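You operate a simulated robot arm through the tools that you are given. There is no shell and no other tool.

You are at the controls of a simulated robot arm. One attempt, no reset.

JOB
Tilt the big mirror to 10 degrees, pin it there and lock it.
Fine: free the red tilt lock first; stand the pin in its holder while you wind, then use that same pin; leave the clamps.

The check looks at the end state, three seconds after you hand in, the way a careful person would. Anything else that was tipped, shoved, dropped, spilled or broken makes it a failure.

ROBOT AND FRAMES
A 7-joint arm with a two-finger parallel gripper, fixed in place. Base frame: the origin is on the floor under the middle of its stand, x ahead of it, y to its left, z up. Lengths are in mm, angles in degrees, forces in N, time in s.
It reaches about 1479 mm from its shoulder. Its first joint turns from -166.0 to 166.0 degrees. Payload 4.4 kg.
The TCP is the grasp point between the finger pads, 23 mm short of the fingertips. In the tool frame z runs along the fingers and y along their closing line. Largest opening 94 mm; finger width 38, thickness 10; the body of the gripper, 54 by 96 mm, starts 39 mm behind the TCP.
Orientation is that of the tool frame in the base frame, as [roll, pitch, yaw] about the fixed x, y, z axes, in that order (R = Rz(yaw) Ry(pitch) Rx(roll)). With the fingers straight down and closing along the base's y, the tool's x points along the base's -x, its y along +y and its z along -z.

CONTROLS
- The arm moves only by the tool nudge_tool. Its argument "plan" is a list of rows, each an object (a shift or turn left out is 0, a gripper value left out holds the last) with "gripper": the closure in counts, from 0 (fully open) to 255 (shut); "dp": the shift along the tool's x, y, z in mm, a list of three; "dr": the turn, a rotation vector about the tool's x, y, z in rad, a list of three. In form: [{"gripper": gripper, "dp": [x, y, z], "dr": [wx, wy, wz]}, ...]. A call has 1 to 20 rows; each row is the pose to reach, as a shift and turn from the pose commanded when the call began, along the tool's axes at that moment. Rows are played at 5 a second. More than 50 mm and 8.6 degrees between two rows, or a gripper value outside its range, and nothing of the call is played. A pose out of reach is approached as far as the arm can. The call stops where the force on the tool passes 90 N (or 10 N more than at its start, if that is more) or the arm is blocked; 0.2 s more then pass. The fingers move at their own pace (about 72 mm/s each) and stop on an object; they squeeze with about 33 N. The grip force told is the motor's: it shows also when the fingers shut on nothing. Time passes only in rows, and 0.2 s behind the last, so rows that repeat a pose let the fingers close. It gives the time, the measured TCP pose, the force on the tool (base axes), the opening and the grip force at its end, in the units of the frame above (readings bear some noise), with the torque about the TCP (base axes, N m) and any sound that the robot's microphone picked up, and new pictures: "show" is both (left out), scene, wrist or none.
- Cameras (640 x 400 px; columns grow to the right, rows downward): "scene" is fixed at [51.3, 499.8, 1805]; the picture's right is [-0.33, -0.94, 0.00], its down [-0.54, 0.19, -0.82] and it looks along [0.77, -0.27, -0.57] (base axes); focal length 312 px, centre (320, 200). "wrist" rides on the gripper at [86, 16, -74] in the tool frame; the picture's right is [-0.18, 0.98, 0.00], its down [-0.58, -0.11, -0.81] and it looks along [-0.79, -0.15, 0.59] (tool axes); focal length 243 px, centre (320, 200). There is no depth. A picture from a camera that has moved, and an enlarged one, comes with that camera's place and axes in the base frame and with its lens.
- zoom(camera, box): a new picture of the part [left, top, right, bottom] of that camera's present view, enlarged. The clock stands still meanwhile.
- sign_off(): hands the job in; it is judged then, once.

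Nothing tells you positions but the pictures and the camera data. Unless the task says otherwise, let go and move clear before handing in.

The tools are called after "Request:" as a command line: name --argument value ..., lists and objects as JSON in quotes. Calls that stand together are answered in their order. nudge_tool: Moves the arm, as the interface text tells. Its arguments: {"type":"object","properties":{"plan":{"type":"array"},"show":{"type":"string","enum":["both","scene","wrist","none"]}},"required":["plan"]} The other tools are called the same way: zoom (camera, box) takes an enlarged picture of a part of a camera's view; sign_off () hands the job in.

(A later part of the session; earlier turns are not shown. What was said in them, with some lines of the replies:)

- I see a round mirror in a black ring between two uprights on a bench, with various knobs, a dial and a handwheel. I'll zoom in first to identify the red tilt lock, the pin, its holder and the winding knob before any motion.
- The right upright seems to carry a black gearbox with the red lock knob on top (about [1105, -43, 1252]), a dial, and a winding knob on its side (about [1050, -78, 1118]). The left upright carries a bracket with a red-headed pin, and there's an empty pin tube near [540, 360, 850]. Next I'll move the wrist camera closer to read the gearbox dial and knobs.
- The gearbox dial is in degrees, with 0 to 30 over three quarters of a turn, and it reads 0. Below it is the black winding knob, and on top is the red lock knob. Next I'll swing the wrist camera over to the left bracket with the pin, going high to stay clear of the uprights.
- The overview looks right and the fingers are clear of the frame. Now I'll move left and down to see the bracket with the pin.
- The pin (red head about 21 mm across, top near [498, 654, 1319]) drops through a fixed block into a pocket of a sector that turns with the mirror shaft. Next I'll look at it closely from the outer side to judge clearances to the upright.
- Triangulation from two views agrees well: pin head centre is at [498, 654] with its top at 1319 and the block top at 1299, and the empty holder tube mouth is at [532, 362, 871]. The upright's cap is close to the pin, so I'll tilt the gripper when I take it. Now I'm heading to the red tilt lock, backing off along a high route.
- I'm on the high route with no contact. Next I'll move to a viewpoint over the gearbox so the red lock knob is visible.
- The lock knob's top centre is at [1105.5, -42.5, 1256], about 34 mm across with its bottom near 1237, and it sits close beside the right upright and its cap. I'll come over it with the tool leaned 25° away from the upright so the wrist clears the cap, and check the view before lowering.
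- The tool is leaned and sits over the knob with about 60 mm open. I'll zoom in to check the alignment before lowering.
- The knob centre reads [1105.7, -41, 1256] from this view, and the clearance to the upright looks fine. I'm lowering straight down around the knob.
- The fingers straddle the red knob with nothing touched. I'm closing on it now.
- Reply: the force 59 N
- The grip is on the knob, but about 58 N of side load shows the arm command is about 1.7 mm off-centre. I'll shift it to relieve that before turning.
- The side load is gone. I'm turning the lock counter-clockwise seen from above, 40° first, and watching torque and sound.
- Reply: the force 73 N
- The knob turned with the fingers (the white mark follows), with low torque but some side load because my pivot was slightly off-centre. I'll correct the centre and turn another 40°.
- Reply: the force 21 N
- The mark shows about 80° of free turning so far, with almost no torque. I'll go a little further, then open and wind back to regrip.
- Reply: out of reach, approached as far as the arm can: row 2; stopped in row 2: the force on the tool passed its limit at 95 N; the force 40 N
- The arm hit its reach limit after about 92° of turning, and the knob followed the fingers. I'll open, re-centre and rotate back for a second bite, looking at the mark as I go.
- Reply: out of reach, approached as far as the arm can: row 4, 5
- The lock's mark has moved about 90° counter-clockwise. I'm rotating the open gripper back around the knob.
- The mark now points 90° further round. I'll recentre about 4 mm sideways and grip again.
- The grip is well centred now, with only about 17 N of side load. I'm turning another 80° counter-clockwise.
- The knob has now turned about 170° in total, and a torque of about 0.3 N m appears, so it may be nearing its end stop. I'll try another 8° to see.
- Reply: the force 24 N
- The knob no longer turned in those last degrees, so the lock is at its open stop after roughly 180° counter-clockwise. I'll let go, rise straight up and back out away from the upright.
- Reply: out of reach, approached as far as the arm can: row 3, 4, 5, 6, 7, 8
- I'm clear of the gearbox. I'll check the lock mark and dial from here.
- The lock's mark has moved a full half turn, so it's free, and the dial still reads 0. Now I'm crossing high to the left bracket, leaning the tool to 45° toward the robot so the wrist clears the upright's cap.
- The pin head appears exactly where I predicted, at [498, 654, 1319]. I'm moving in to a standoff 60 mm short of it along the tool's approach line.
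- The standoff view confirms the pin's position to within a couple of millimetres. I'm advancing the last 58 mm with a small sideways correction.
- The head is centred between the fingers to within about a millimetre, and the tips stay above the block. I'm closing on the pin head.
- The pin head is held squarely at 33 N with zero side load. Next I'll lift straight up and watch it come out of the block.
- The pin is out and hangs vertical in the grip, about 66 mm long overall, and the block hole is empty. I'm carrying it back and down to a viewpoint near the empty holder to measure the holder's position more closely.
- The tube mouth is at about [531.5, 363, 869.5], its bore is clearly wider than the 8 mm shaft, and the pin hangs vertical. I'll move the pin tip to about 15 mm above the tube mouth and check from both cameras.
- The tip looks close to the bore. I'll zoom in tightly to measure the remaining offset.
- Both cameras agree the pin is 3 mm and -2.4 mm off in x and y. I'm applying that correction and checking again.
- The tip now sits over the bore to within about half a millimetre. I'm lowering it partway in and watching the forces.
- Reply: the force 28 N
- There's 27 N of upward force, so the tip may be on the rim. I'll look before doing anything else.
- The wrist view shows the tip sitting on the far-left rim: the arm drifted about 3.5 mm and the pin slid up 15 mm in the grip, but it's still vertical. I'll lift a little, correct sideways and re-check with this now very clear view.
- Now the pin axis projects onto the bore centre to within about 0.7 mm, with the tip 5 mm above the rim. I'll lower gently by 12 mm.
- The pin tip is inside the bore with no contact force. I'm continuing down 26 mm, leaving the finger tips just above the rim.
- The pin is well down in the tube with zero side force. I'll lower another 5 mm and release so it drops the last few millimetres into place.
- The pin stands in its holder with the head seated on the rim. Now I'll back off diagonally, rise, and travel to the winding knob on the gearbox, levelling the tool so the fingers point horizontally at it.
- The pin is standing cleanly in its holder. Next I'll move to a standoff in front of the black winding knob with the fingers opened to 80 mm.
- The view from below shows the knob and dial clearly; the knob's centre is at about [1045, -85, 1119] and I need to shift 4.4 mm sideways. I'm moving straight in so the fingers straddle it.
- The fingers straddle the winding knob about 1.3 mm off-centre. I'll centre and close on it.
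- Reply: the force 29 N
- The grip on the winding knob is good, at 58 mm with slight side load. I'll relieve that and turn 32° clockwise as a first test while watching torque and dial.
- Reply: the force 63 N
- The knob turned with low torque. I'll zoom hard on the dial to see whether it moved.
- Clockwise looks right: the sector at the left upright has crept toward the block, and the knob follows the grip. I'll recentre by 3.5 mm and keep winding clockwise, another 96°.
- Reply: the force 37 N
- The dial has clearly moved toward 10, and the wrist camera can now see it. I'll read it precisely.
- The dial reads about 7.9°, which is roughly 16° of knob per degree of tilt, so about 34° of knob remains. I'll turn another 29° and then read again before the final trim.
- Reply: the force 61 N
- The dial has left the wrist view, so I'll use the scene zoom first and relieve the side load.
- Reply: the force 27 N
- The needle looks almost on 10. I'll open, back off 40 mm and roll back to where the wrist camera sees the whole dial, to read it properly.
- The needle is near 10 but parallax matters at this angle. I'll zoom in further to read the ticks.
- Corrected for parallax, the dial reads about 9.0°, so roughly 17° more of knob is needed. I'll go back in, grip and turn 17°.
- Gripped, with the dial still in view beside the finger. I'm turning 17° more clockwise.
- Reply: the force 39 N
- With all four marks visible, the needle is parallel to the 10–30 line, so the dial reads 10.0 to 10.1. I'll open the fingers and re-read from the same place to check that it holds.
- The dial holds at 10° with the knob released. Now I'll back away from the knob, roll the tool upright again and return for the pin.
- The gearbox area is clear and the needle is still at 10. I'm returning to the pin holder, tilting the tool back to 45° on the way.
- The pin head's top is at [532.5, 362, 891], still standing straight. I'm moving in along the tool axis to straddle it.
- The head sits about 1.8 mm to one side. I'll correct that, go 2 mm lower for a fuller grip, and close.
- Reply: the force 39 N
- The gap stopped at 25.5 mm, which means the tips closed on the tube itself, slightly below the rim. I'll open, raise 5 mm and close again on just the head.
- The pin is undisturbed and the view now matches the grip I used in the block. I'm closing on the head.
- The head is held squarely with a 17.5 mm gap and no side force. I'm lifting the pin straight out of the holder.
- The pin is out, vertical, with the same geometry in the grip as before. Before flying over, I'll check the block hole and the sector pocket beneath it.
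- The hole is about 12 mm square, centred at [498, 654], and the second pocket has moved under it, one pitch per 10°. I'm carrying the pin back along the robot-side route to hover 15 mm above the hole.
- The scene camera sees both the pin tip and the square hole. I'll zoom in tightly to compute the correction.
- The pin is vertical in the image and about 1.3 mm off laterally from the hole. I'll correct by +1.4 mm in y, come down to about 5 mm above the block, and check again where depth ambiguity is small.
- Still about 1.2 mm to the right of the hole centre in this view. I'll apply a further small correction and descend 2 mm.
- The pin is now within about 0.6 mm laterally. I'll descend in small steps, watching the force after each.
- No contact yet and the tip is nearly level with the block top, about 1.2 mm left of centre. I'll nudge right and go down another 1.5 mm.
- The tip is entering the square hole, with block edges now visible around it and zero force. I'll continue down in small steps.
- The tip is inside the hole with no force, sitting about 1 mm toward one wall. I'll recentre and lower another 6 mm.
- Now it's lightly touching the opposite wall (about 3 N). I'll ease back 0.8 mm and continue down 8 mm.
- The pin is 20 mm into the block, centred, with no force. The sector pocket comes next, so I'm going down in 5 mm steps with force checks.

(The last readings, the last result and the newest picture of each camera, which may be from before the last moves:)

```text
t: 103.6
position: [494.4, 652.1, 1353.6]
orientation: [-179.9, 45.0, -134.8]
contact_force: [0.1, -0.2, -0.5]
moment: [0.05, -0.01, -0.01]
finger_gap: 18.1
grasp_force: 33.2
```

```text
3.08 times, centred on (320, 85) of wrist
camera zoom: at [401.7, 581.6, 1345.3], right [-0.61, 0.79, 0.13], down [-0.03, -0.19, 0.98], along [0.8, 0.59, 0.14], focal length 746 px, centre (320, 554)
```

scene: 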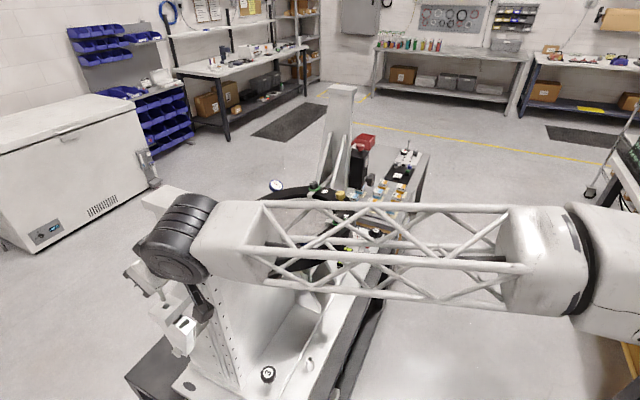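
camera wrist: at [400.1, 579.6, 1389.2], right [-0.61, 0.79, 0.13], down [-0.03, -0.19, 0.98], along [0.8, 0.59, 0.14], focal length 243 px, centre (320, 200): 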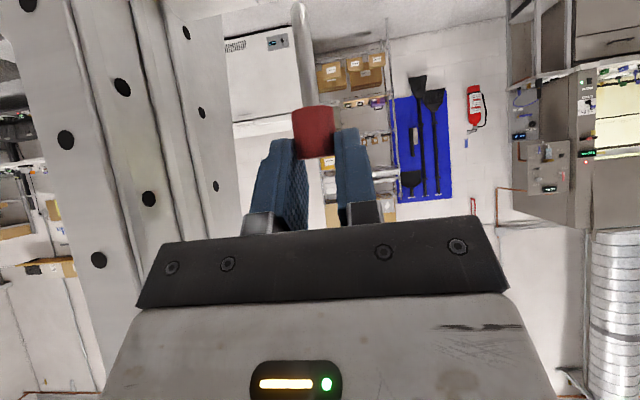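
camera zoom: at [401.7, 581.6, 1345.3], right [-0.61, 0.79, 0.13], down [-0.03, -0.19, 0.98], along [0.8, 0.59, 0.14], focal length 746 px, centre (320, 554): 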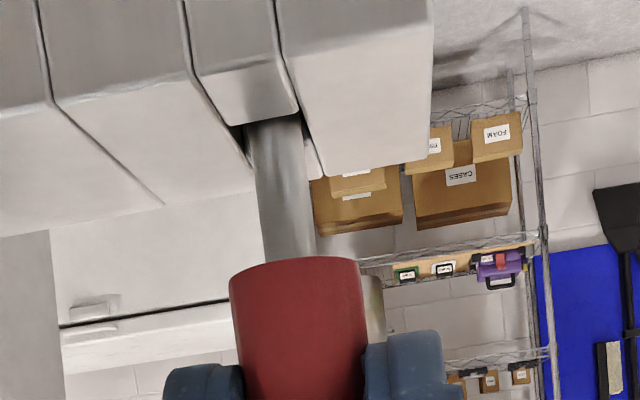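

Still no contact. I'm continuing down 8 mm.

Request:
nudge_tool --plan '[{"dp": [1.4, 0, 1.4]}, {"dp": [2.8, 0, 2.8]}, {"dp": [4.2, 0, 4.2]}, {"dp": [5.6, 0, 5.6]}, {"dp": [5.6, 0, 5.6]}]' --show "none"

Request:
zoom --camera "wrist" --box '[220, 20, 420, 150]'

```text
t: 104.8
position: [494.5, 652.2, 1346.0]
orientation: [-180.0, 45.1, -134.8]
contact_force: [0.1, 0.9, 0.1]
moment: [0.04, 0.0, -0.01]
finger_gap: 18.1
grasp_force: 32.9
```

```text
3.08 times, centred on (320, 85) of wrist
camera zoom: at [401.9, 582.2, 1337.2], right [-0.61, 0.79, 0.13], down [-0.03, -0.19, 0.98], along [0.8, 0.59, 0.14], focal length 746 px, centre (320, 554)
```

zoom: 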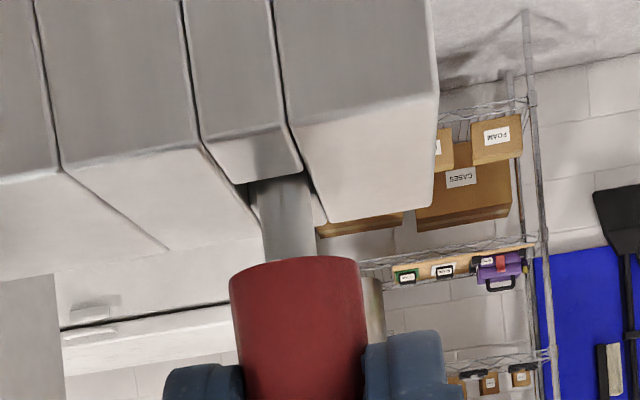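

No force, and the tip should now be in the pocket. I'm lowering the remaining distance in small steps until the head seats.

Request:
nudge_tool --plan '[{"dp": [1.4, 0, 1.4]}, {"dp": [2.8, 0, 2.8]}, {"dp": [4.2, 0, 4.2]}, {"dp": [5.6, 0, 5.6]}, {"dp": [5.6, 0, 5.6]}]' --show "none"

Request:
zoom --camera "wrist" --box '[220, 20, 420, 150]'

```text
t: 106.0
position: [494.8, 651.5, 1338.8]
orientation: [180.0, 45.0, -134.8]
contact_force: [1.0, -0.5, 0.9]
moment: [0.0, 0.01, -0.02]
finger_gap: 17.9
grasp_force: 33.1
```

```text
3.08 times, centred on (320, 85) of wrist
camera zoom: at [402.4, 581.5, 1330.2], right [-0.61, 0.79, 0.13], down [-0.03, -0.19, 0.98], along [0.8, 0.59, 0.14], focal length 746 px, centre (320, 554)
```

zoom: 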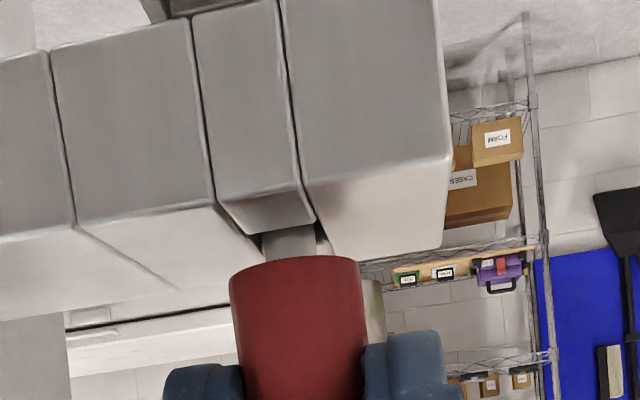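

About 7 mm remain and there's still no force. I'm going down 6 more.

Request:
nudge_tool --plan '[{"dp": [1.1, 0, 1.1]}, {"dp": [2.1, 0, 2.1]}, {"dp": [3.2, 0, 3.2]}, {"dp": [4.2, 0, 4.2]}, {"dp": [4.2, 0, 4.2]}]' --show "none"

Request:
zoom --camera "wrist" --box '[220, 20, 420, 150]'

```text
t: 107.2
position: [494.8, 651.9, 1333.8]
orientation: [179.9, 45.1, -134.8]
contact_force: [1.3, 2.6, 11.2]
moment: [0.05, -0.05, 0.02]
finger_gap: 18.1
grasp_force: 33.1
```

```text
3.08 times, centred on (320, 85) of wrist
camera zoom: at [401.7, 581.9, 1324.4], right [-0.61, 0.79, 0.13], down [-0.03, -0.19, 0.98], along [0.8, 0.59, 0.14], focal length 746 px, centre (320, 554)
```

zoom: 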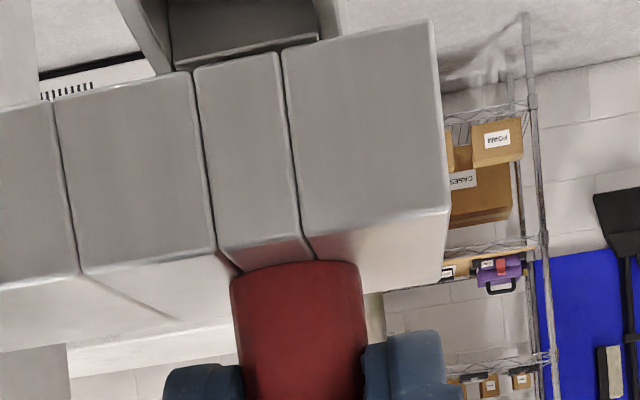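

The head is resting on the block (11 N), fully seated. I'll release and check.

Request:
nudge_tool --plan '[{"gripper": 200}, {"gripper": 130}, {"gripper": 130}, {"gripper": 130}]' --show "none"

Request:
zoom --camera "wrist" --box '[200, 20, 440, 200]'

```text
t: 108.2
position: [493.0, 651.1, 1332.5]
orientation: [-180.0, 45.1, -134.8]
contact_force: [0.1, 0.0, -0.7]
moment: [-0.04, 0.01, 0.03]
finger_gap: 46.3
grasp_force: 0.1
```

```text
2.22 times, centred on (320, 110) of wrist
camera zoom: at [401.8, 581.9, 1323.6], right [-0.61, 0.79, 0.13], down [-0.03, -0.19, 0.98], along [0.8, 0.59, 0.14], focal length 539 px, centre (320, 400)
```

zoom: 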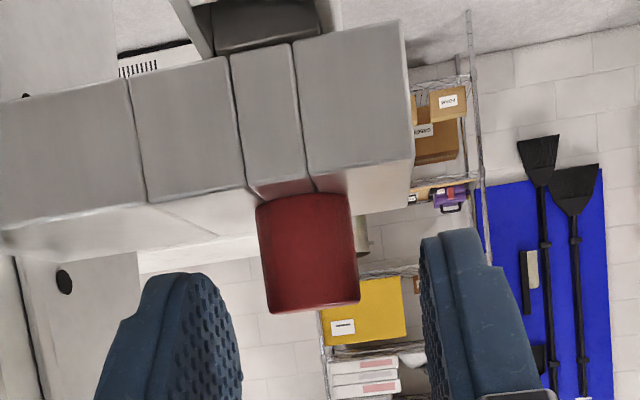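

The pin is back, fully seated in the block at the new position. I'll retreat the way I came and return high to the red lock.

Request:
nudge_tool --plan '[{"gripper": 130, "dp": [0, 0, -33]}, {"dp": [0, 0, -66]}, {"dp": [0, 0, -100]}, {"dp": [9.3, 4.1, -136.7]}, {"dp": [18.6, 8.2, -173.3]}, {"dp": [27.9, 12.2, -210]}, {"dp": [37.2, 16.3, -246.6]}, {"dp": [41.8, -24.7, -268.2], "dr": [-0.0198, 0.0344, -0.0283]}, {"dp": [46.5, -65.6, -289.8], "dr": [-0.0397, 0.0688, -0.0566]}, {"dp": [51.1, -106.6, -311.4], "dr": [-0.0595, 0.1032, -0.0849]}, {"dp": [55.7, -147.5, -333], "dr": [-0.0794, 0.1376, -0.1132]}, {"dp": [60.4, -188.5, -354.6], "dr": [-0.0992, 0.172, -0.1415]}, {"dp": [65, -229.4, -376.1], "dr": [-0.119, 0.2063, -0.1697]}, {"dp": [69.6, -270.4, -397.7], "dr": [-0.1389, 0.2407, -0.198]}, {"dp": [74.2, -311.3, -419.3], "dr": [-0.1587, 0.2751, -0.2263]}, {"dp": [78.9, -352.3, -440.9], "dr": [-0.1786, 0.3095, -0.2546]}, {"dp": [83.5, -393.2, -462.5], "dr": [-0.1984, 0.3439, -0.2829]}]'

Request:
zoom --camera "scene" --box '[145, 275, 225, 370]'

Request:
zoom --camera "scene" --box '[362, 154, 372, 170]'

```text
t: 111.8
position: [500.7, 101.3, 1601.7]
orientation: [179.9, 25.2, -115.1]
contact_force: [0.6, -0.2, -0.6]
moment: [0.02, 0.05, 0.03]
finger_gap: 46.3
grasp_force: 0.1
camera wrist: at [439.4, 8.7, 1632.1], right [-0.82, 0.57, 0.08], down [0.18, 0.12, 0.98], along [0.54, 0.81, -0.2], focal length 243 px, centre (320, 200)
```

scene: 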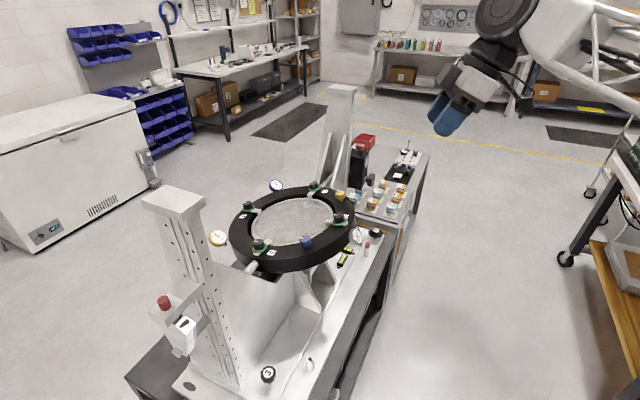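
wrist: 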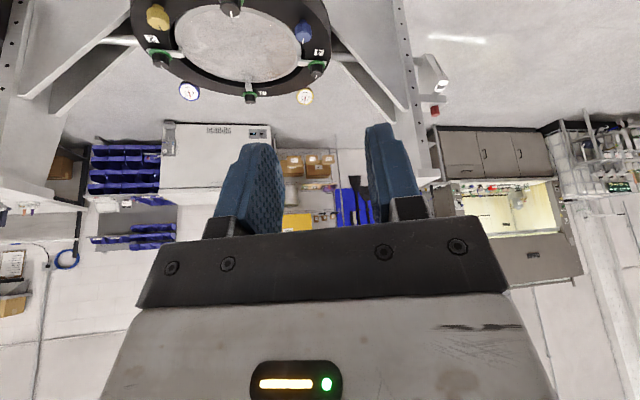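

```text
4.21 times, centred on (185, 322) of scene
camera zoom: at [51.3, 499.8, 1805.0], right [-0.33, -0.94, 0.0], down [-0.54, 0.19, -0.82], along [0.77, -0.27, -0.57], focal length 1312 px, centre (888, -316)
```

zoom: 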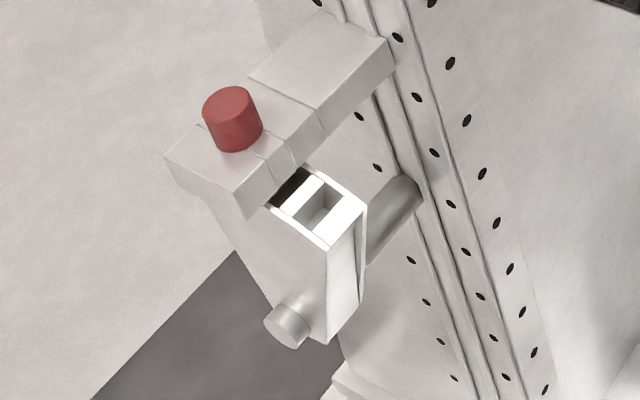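

```text
16.00 times, centred on (367, 162) of scene
camera zoom: at [51.3, 499.8, 1805.0], right [-0.33, -0.94, 0.0], down [-0.54, 0.19, -0.82], along [0.77, -0.27, -0.57], focal length 4988 px, centre (-432, 808)
```

zoom: 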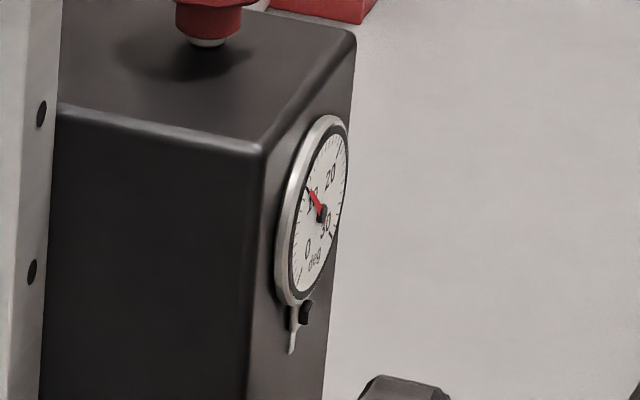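

The pin head is flush on the block and the dial still shows 10. I'm heading back above the red lock knob with the same leaned pose as before.

Request:
nudge_tool --plan '[{"gripper": 92, "dp": [14.7, -44.2, 3.1]}, {"dp": [29.3, -88.3, 6.3]}, {"dp": [44, -132.5, 9.4]}, {"dp": [58.6, -176.6, 12.5]}, {"dp": [73.3, -220.8, 15.7]}, {"dp": [87.9, -265, 18.8]}, {"dp": [102.6, -309.1, 21.9]}, {"dp": [117.2, -353.3, 25]}, {"dp": [131.9, -397.4, 28.2]}, {"dp": [146.5, -441.6, 31.3]}, {"dp": [127.6, -468.8, 62.6]}, {"dp": [108.8, -496, 93.9]}, {"dp": [89.9, -523.1, 125.1]}, {"dp": [71, -550.3, 156.4]}, {"dp": [53.5, -564.6, 190.9]}, {"dp": [36, -578.9, 225.4]}, {"dp": [18.5, -593.1, 259.8]}, {"dp": [1, -607.4, 294.3]}, {"dp": [1, -607.4, 294.3]}]'

Request:
zoom --camera "wrist" --box '[200, 0, 440, 150]'

```text
t: 115.8
position: [1103.8, -46.2, 1332.1]
orientation: [180.0, 25.0, -115.1]
contact_force: [0.2, -0.3, 0.0]
moment: [0.01, 0.02, 0.03]
finger_gap: 59.9
grasp_force: 0.1
camera wrist: at [1041.6, -140.2, 1362.5], right [-0.82, 0.57, 0.08], down [0.18, 0.12, 0.98], along [0.55, 0.81, -0.2], focal length 243 px, centre (320, 200)
```

scene: 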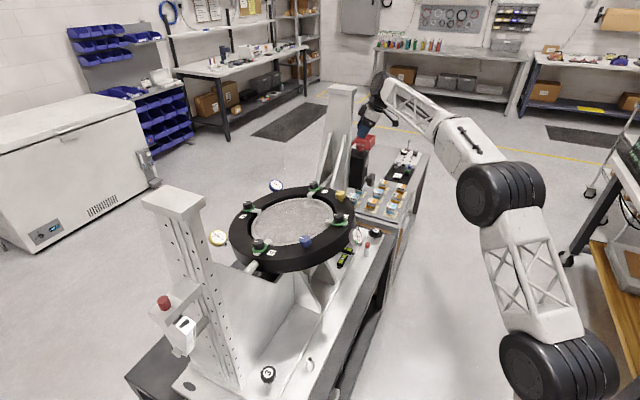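
wrist: 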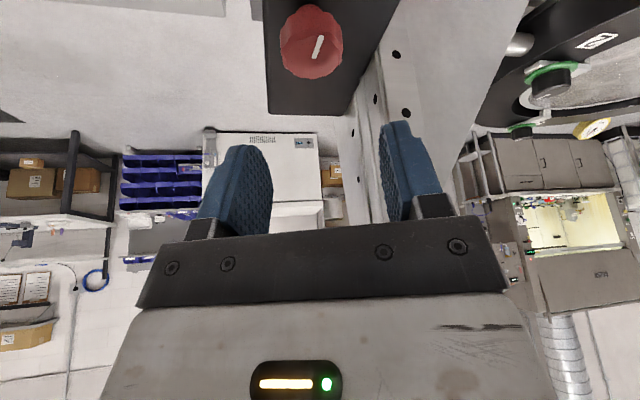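

```text
2.67 times, centred on (320, 75) of wrist
camera zoom: at [1041.6, -140.2, 1362.5], right [-0.82, 0.57, 0.08], down [0.18, 0.12, 0.98], along [0.55, 0.81, -0.2], focal length 647 px, centre (320, 533)
```

zoom: 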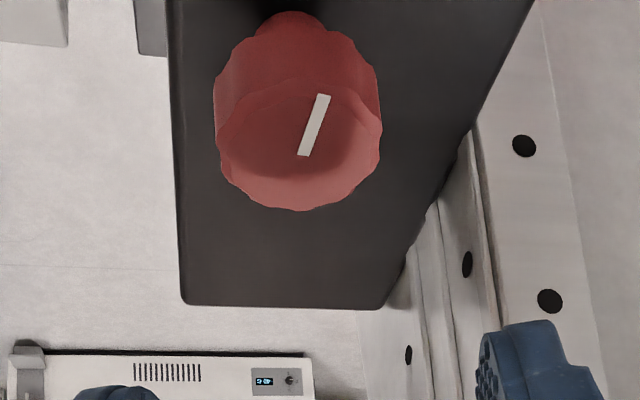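

The lock's mark is visible, half a turn from where it began. I'll lower around the knob, then rotate the open gripper 80° counter-clockwise so I can wind it clockwise to lock.

Request:
nudge_tool --plan '[{"gripper": 92, "dp": [8.7, 0.5, 21.3]}, {"dp": [17.3, 1.0, 42.7]}, {"dp": [26, 1.5, 64]}, {"dp": [26, 1.5, 64], "dr": [-0.059, 0, -0.1265]}, {"dp": [26, 1.5, 64], "dr": [-0.118, 0, -0.2531]}, {"dp": [26, 1.5, 64], "dr": [-0.177, 0, -0.3796]}, {"dp": [26, 1.5, 64], "dr": [-0.236, 0, -0.5062]}, {"dp": [26, 1.5, 64], "dr": [-0.295, 0, -0.6327]}, {"dp": [26, 1.5, 64], "dr": [-0.354, 0, -0.7592]}, {"dp": [26, 1.5, 64], "dr": [-0.413, 0, -0.8858]}, {"dp": [26, 1.5, 64], "dr": [-0.472, 0, -1.0123]}, {"dp": [26, 1.5, 64], "dr": [-0.531, 0, -1.1389]}, {"dp": [26, 1.5, 64], "dr": [-0.59, 0, -1.2654]}, {"dp": [26, 1.5, 64], "dr": [-0.59, 0, -1.2654]}]' --show "wrist"

Request:
zoom --camera "wrist" --box '[220, 90, 420, 220]'

```text
t: 118.8
position: [1104.4, -40.7, 1263.2]
orientation: [-179.8, 25.0, -35.0]
contact_force: [-0.7, 0.4, 0.5]
moment: [-0.02, -0.01, 0.01]
finger_gap: 60.1
grasp_force: 0.2
camera wrist: at [1184.0, -117.6, 1295.1], right [-0.7, -0.71, 0.08], down [-0.09, 0.19, 0.98], along [-0.71, 0.68, -0.2], focal length 243 px, centre (320, 200)
```

wrist: 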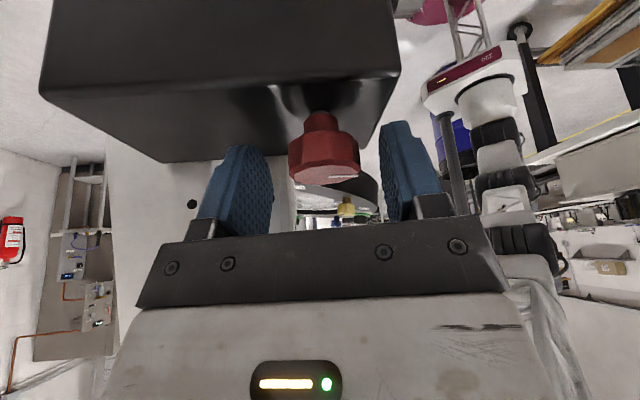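

```text
3.08 times, centred on (320, 155) of wrist
camera zoom: at [1184.0, -117.6, 1295.1], right [-0.7, -0.71, 0.08], down [-0.09, 0.19, 0.98], along [-0.71, 0.68, -0.2], focal length 746 px, centre (320, 338)
```

zoom: 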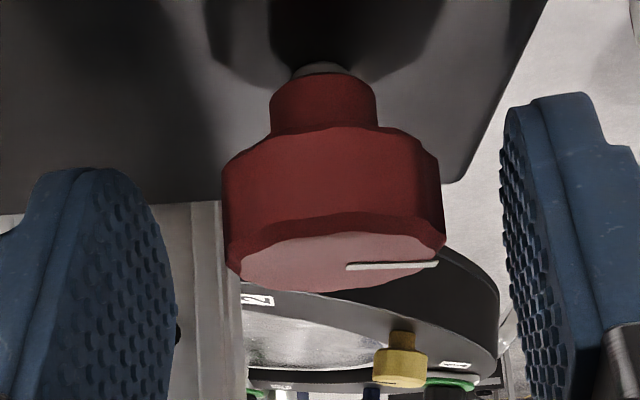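

I'll shift 2.8 mm to centre and close on the lock knob.

Request:
nudge_tool --plan '[{"gripper": 92, "dp": [0.9, 2.8, -0.4]}, {"gripper": 92, "dp": [0.9, 2.8, -0.4]}, {"gripper": 255, "dp": [0.9, 2.8, -0.4]}, {"gripper": 255, "dp": [0.9, 2.8, -0.4]}, {"gripper": 255, "dp": [0.9, 2.8, -0.4]}]' --show "none"

Request:
zoom --camera "wrist" --box '[220, 90, 420, 220]'

```text
t: 120.0
position: [1103.2, -43.9, 1263.8]
orientation: [-180.0, 25.1, -35.0]
contact_force: [14.9, 10.0, 2.6]
moment: [-0.38, -0.61, 0.04]
finger_gap: 33.7
grasp_force: 44.4
```

```text
3.08 times, centred on (320, 155) of wrist
camera zoom: at [1183.2, -120.8, 1294.8], right [-0.7, -0.71, 0.08], down [-0.09, 0.19, 0.98], along [-0.71, 0.68, -0.2], focal length 746 px, centre (320, 338)
```

zoom: 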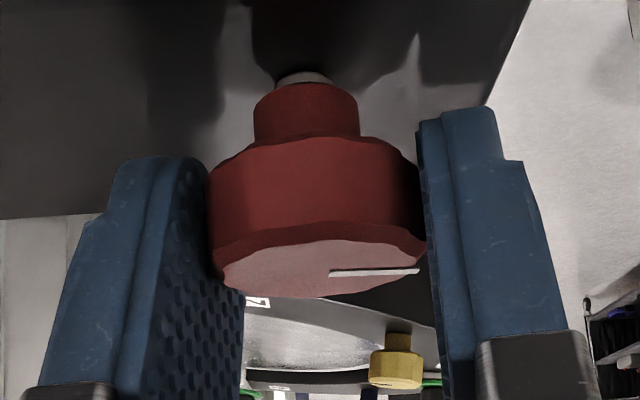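

Gripped and centred. I'm turning clockwise 80°.

Request:
nudge_tool --plan '[{"dp": [0, -0.3, 0], "dr": [0.059, 0, 0.1265]}, {"dp": [0, -0.3, 0], "dr": [0.118, 0, 0.2531]}, {"dp": [0, -0.3, 0], "dr": [0.177, 0, 0.3796]}, {"dp": [0, -0.3, 0], "dr": [0.236, 0, 0.5062]}, {"dp": [0, -0.3, 0], "dr": [0.295, 0, 0.6327]}, {"dp": [0, -0.3, 0], "dr": [0.354, 0, 0.7592]}, {"dp": [0, -0.3, 0], "dr": [0.413, 0, 0.8858]}, {"dp": [0, -0.3, 0], "dr": [0.472, 0, 1.0123]}, {"dp": [0, -0.3, 0], "dr": [0.531, 0, 1.1389]}, {"dp": [0, -0.3, 0], "dr": [0.59, 0, 1.2654]}, {"dp": [0, -0.3, 0], "dr": [0.59, 0, 1.2654]}]' --show "none"

Request:
zoom --camera "wrist" --box '[220, 90, 420, 220]'

```text
t: 122.4
position: [1103.7, -45.5, 1264.7]
orientation: [180.0, 25.0, -115.3]
contact_force: [24.8, -25.8, 10.3]
moment: [0.38, -0.52, -0.1]
finger_gap: 33.2
grasp_force: 45.3
```

```text
3.08 times, centred on (320, 155) of wrist
camera zoom: at [1040.7, -138.6, 1294.6], right [-0.82, 0.57, 0.08], down [0.18, 0.12, 0.98], along [0.55, 0.81, -0.2], focal length 746 px, centre (320, 338)
```

zoom: 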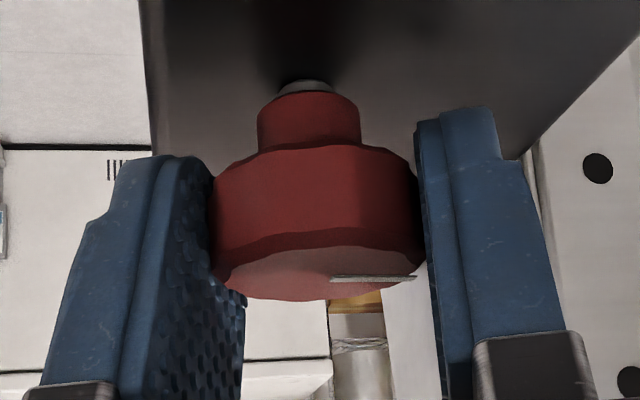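

The knob followed for the full stroke. I'll open, swing back and take another clockwise bite.

Request:
nudge_tool --plan '[{"gripper": 92, "dp": [0, -1, 0]}, {"gripper": 92, "dp": [0, -1, 0]}, {"gripper": 92, "dp": [0, -1, 0]}, {"dp": [0, -1, 0], "dr": [-0.059, 0, -0.1265]}, {"dp": [0, -1, 0], "dr": [-0.118, 0, -0.2531]}, {"dp": [0, -1, 0], "dr": [-0.177, 0, -0.3796]}, {"dp": [0, -1, 0], "dr": [-0.236, 0, -0.5062]}, {"dp": [0, -1, 0], "dr": [-0.295, 0, -0.6327]}, {"dp": [0, -1, 0], "dr": [-0.354, 0, -0.7592]}, {"dp": [0, -1, 0], "dr": [-0.413, 0, -0.8858]}, {"dp": [0, -1, 0], "dr": [-0.472, 0, -1.0123]}, {"dp": [0, -1, 0], "dr": [-0.531, 0, -1.1389]}, {"dp": [0, -1, 0], "dr": [-0.59, 0, -1.2654]}, {"dp": [0, -1, 0], "dr": [-0.59, 0, -1.2654]}]' --show "none"

Request:
zoom --camera "wrist" --box '[220, 90, 420, 220]'

```text
t: 125.4
position: [1104.4, -43.4, 1263.4]
orientation: [-179.9, 24.9, -35.0]
contact_force: [-0.4, -0.2, -0.3]
moment: [-0.01, 0.0, 0.02]
finger_gap: 60.3
grasp_force: 0.1
```

```text
3.08 times, centred on (320, 155) of wrist
camera zoom: at [1184.2, -121.7, 1294.0], right [-0.7, -0.71, 0.08], down [-0.09, 0.19, 0.98], along [-0.71, 0.68, -0.2], focal length 746 px, centre (320, 338)
```

zoom: 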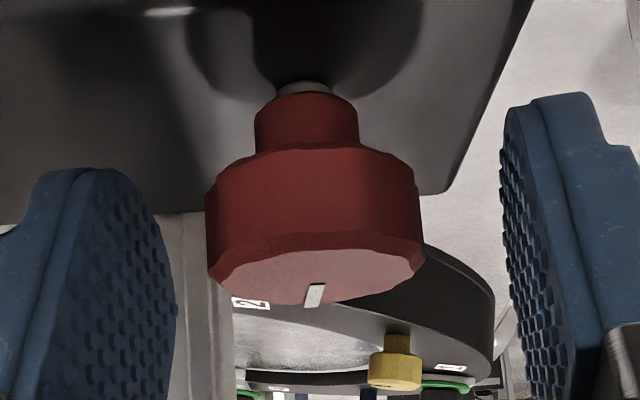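

The mark has moved a quarter turn and the knob is centred. I'm closing and turning another 80° clockwise.

Request:
nudge_tool --plan '[{"gripper": 255}, {"gripper": 255}, {"gripper": 255}, {"dr": [0.059, 0, 0.1265]}, {"dr": [0.118, 0, 0.2531]}, {"dr": [0.177, 0, 0.3796]}, {"dr": [0.236, 0, 0.5062]}, {"dr": [0.295, 0, 0.6327]}, {"dr": [0.354, 0, 0.7592]}, {"dr": [0.413, 0, 0.8858]}, {"dr": [0.472, 0, 1.0123]}, {"dr": [0.531, 0, 1.1389]}, {"dr": [0.59, 0, 1.2654]}, {"dr": [0.59, 0, 1.2654]}]' --show "none"

Request:
zoom --camera "wrist" --box '[220, 90, 420, 220]'

```text
t: 128.4
position: [1103.3, -44.9, 1262.8]
orientation: [179.9, 25.0, -115.2]
contact_force: [-48.0, -16.8, -16.9]
moment: [-0.27, 0.09, 0.06]
finger_gap: 32.9
grasp_force: 45.0
```

```text
3.08 times, centred on (320, 155) of wrist
camera zoom: at [1041.6, -137.4, 1294.1], right [-0.82, 0.57, 0.08], down [0.18, 0.12, 0.98], along [0.55, 0.81, -0.2], focal length 746 px, centre (320, 338)
```

zoom: 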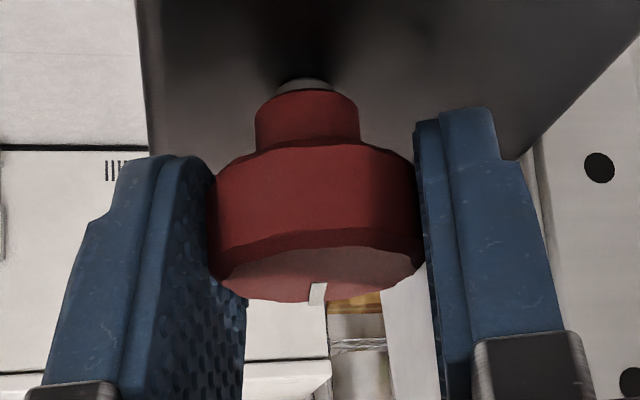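

The mark is about 12–15° short of its original locked position. I'll relieve the side load and turn the remainder in small steps.

Request:
nudge_tool --plan '[{"dp": [0, 1.0, 0]}, {"dp": [0, 1.0, 0], "dr": [0.0295, 0, 0.0633]}, {"dp": [0, 1.0, 0], "dr": [0.059, 0, 0.1265]}, {"dp": [0, 1.0, 0], "dr": [0.0885, 0, 0.1898]}, {"dp": [0, 1.0, 0], "dr": [0.0885, 0, 0.1898]}]' --show "none"

Request:
zoom --camera "wrist" --box '[220, 90, 420, 220]'

```text
t: 129.6
position: [1104.7, -43.9, 1263.3]
orientation: [-180.0, 25.1, -127.2]
contact_force: [-5.5, -24.4, -6.9]
moment: [0.54, -0.69, 0.04]
finger_gap: 32.9
grasp_force: 45.1
```

```text
3.08 times, centred on (320, 155) of wrist
camera zoom: at [1023.8, -122.2, 1294.1], right [-0.68, 0.73, 0.08], down [0.2, 0.08, 0.98], along [0.7, 0.68, -0.2], focal length 746 px, centre (320, 338)
```

zoom: 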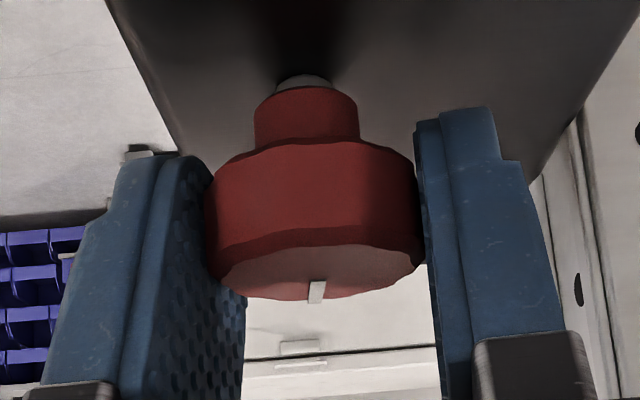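

The mark is back at about its original direction. I'll turn a bit further to feel for the tight stop.

Request:
nudge_tool --plan '[{"dr": [0.0295, 0, 0.0633]}, {"dr": [0.059, 0, 0.1265]}, {"dr": [0.059, 0, 0.1265]}]' --show "none"

Request:
zoom --camera "wrist" --box '[220, 90, 420, 220]'

```text
t: 130.4
position: [1104.7, -43.3, 1264.1]
orientation: [180.0, 25.2, -135.1]
contact_force: [41.6, -1.3, 4.9]
moment: [0.45, -1.06, 0.55]
finger_gap: 33.8
grasp_force: 44.8
```

```text
3.08 times, centred on (320, 155) of wrist
camera zoom: at [1014.5, -109.7, 1294.0], right [-0.58, 0.81, 0.08], down [0.21, 0.05, 0.98], along [0.79, 0.58, -0.2], focal length 746 px, centre (320, 338)
```

zoom: 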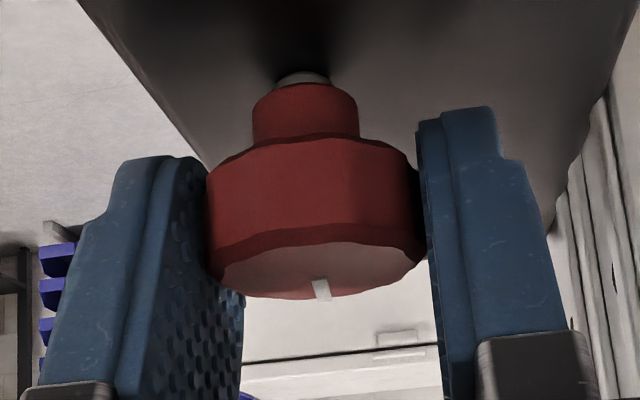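

The torque rose to 0.55 N m and the fingers slipped on the knob, so the lock is tight at its stop with the mark back where it began. I'm releasing, rising straight up and backing away.

Request:
nudge_tool --plan '[{"gripper": 92}, {"gripper": 92}, {"gripper": 92}, {"dp": [-17, 0, -36.2]}, {"dp": [-34.1, 0, -72.4]}, {"dp": [-12.8, 3, -106.2]}, {"dp": [8.5, 6.1, -140]}, {"dp": [29.9, 9.1, -173.8]}, {"dp": [51.2, 12.1, -207.6]}, {"dp": [76.8, 27.3, -242]}, {"dp": [102.5, 42.4, -276.5]}, {"dp": [128.1, 57.6, -310.9]}, {"dp": [153.7, 72.7, -345.3]}, {"dp": [153.7, 72.7, -345.3]}]'

Request:
zoom --camera "wrist" --box '[200, 0, 340, 110]'

Request:
zoom --camera "scene" --box '[345, 130, 405, 200]'

Request:
zoom --camera "scene" --box '[145, 275, 225, 370]'

```text
t: 133.4
position: [851.4, -194.0, 1509.6]
orientation: [179.9, 25.1, -135.2]
contact_force: [0.2, -0.3, 0.6]
moment: [-0.01, 0.0, 0.01]
finger_gap: 60.1
grasp_force: 0.0
camera wrist: at [761.2, -260.7, 1539.1], right [-0.58, 0.81, 0.08], down [0.21, 0.05, 0.98], along [0.79, 0.58, -0.2], focal length 243 px, centre (320, 200)
```

scene: 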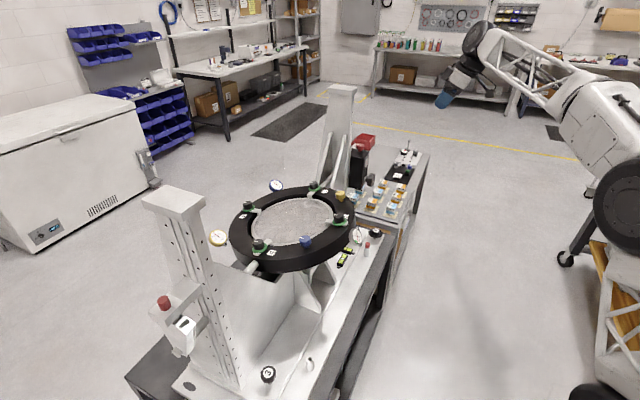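
wrist: 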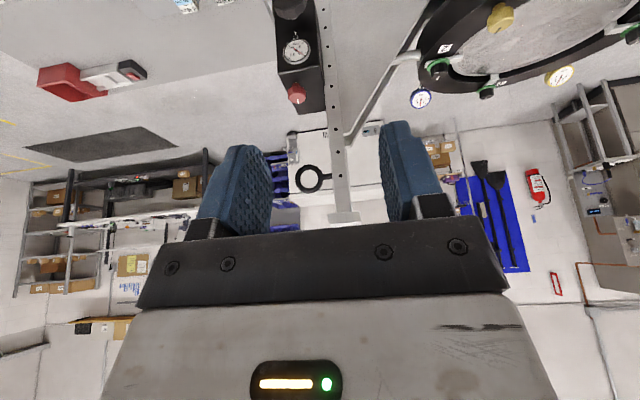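

```text
3.64 times, centred on (270, 55) of wrist
camera zoom: at [761.2, -260.7, 1539.1], right [-0.58, 0.81, 0.08], down [0.21, 0.05, 0.98], along [0.79, 0.58, -0.2], focal length 882 px, centre (502, 727)
```

zoom: 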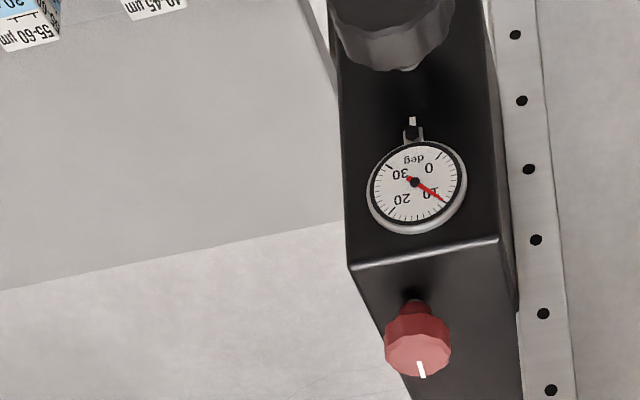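

```text
5.71 times, centred on (375, 165) of scene
camera zoom: at [51.3, 499.8, 1805.0], right [-0.33, -0.94, 0.0], down [-0.54, 0.19, -0.82], along [0.77, -0.27, -0.57], focal length 1781 px, centre (6, 400)
```

zoom: 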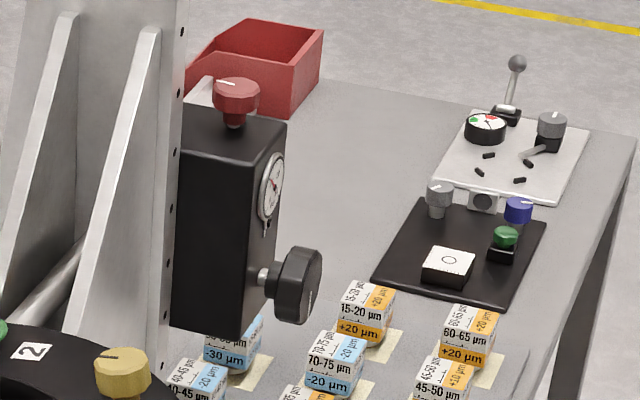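

```text
4.21 times, centred on (185, 322) of scene
camera zoom: at [51.3, 499.8, 1805.0], right [-0.33, -0.94, 0.0], down [-0.54, 0.19, -0.82], along [0.77, -0.27, -0.57], focal length 1312 px, centre (888, -316)
```

zoom: 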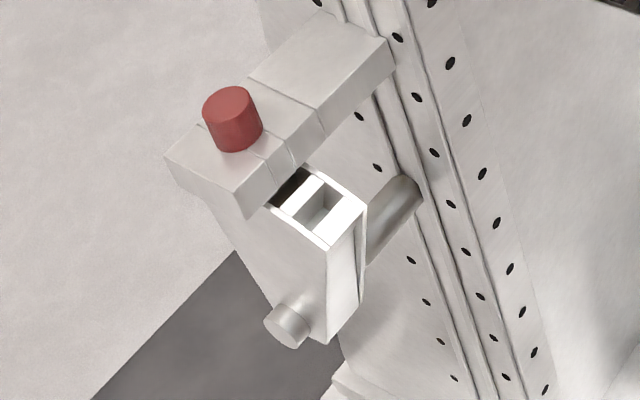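

Everything looks in place. I'll do a last close check of the dial, the lock mark and the mirror with its clamps.

Request:
zoom --camera "wrist" --box '[276, 30, 316, 66]'

Request:
zoom --camera "scene" --box '[220, 170, 400, 290]'

Request:
zoom --camera "scene" --box '[240, 290, 400, 400]'

```text
11.11 times, centred on (296, 48) of wrist
camera zoom: at [761.2, -260.7, 1539.1], right [-0.58, 0.81, 0.08], down [0.21, 0.05, 0.98], along [0.79, 0.58, -0.2], focal length 2696 px, centre (587, 1889)
```

zoom: 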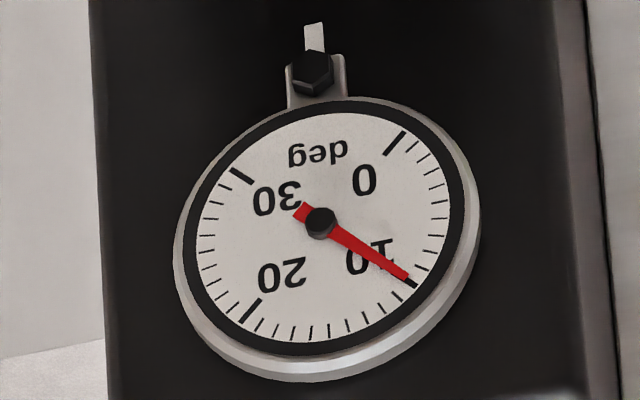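

```text
3.33 times, centred on (310, 230) of scene
camera zoom: at [51.3, 499.8, 1805.0], right [-0.33, -0.94, 0.0], down [-0.54, 0.19, -0.82], along [0.77, -0.27, -0.57], focal length 1039 px, centre (353, 100)
```

zoom: 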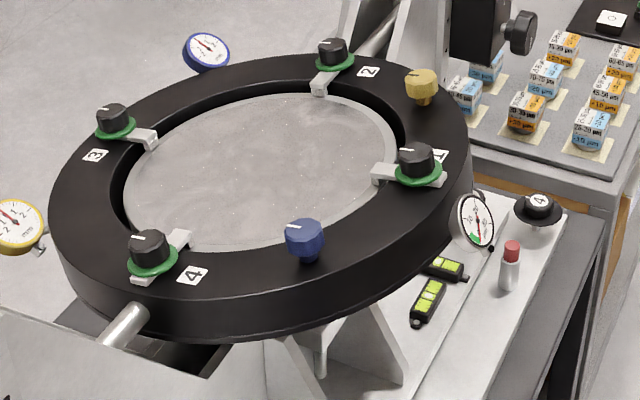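

```text
3.64 times, centred on (320, 345) of scene
camera zoom: at [51.3, 499.8, 1805.0], right [-0.33, -0.94, 0.0], down [-0.54, 0.19, -0.82], along [0.77, -0.27, -0.57], focal length 1134 px, centre (320, -327)
```

zoom: 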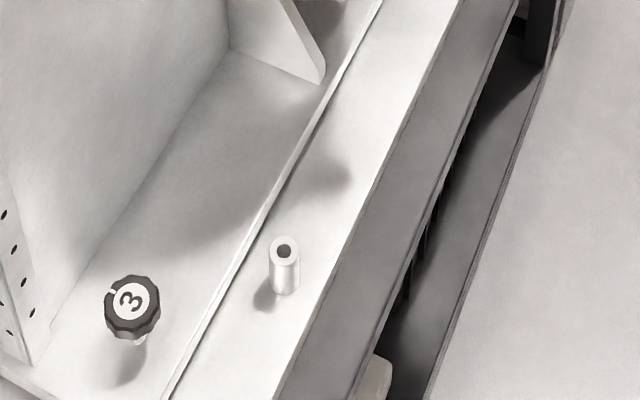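

The dial reads 10°, the same pin is fully seated in the block, and the red lock is tight with its mark back at its starting place. The clamps look untouched and the gripper is empty and clear, so I'm handing in.

Request:
sign_off

```text
The job is handed in.
```

The mirror is tilted to 10°, pinned and locked, and I've handed the job in. I haven't seen the check's result.

- **Tilt:** the gearbox dial read 10° after I let go of the winding knob, and still read 10° after locking.
- **Lock:** I freed the red tilt lock first, about half a turn counter-clockwise to its stop. At the end I turned it clockwise until it stopped hard and the fingers slipped on it. Its white mark is back where it started.
- **Pin:** I took the pin from the block, stood it in the empty holder while I wound, then put the same pin back. Its head sits flush on the block, in the next pocket of the sector.
- **Clamps and everything else:** the clamps look unchanged, and I saw nothing else moved, tipped or dropped.

Two contacts happened on the way. The pin tip rested on the holder rim with about 27 N before I lined it up. Later the fingers briefly closed on the holder tube instead of the pin head. Neither left anything visibly out of place.
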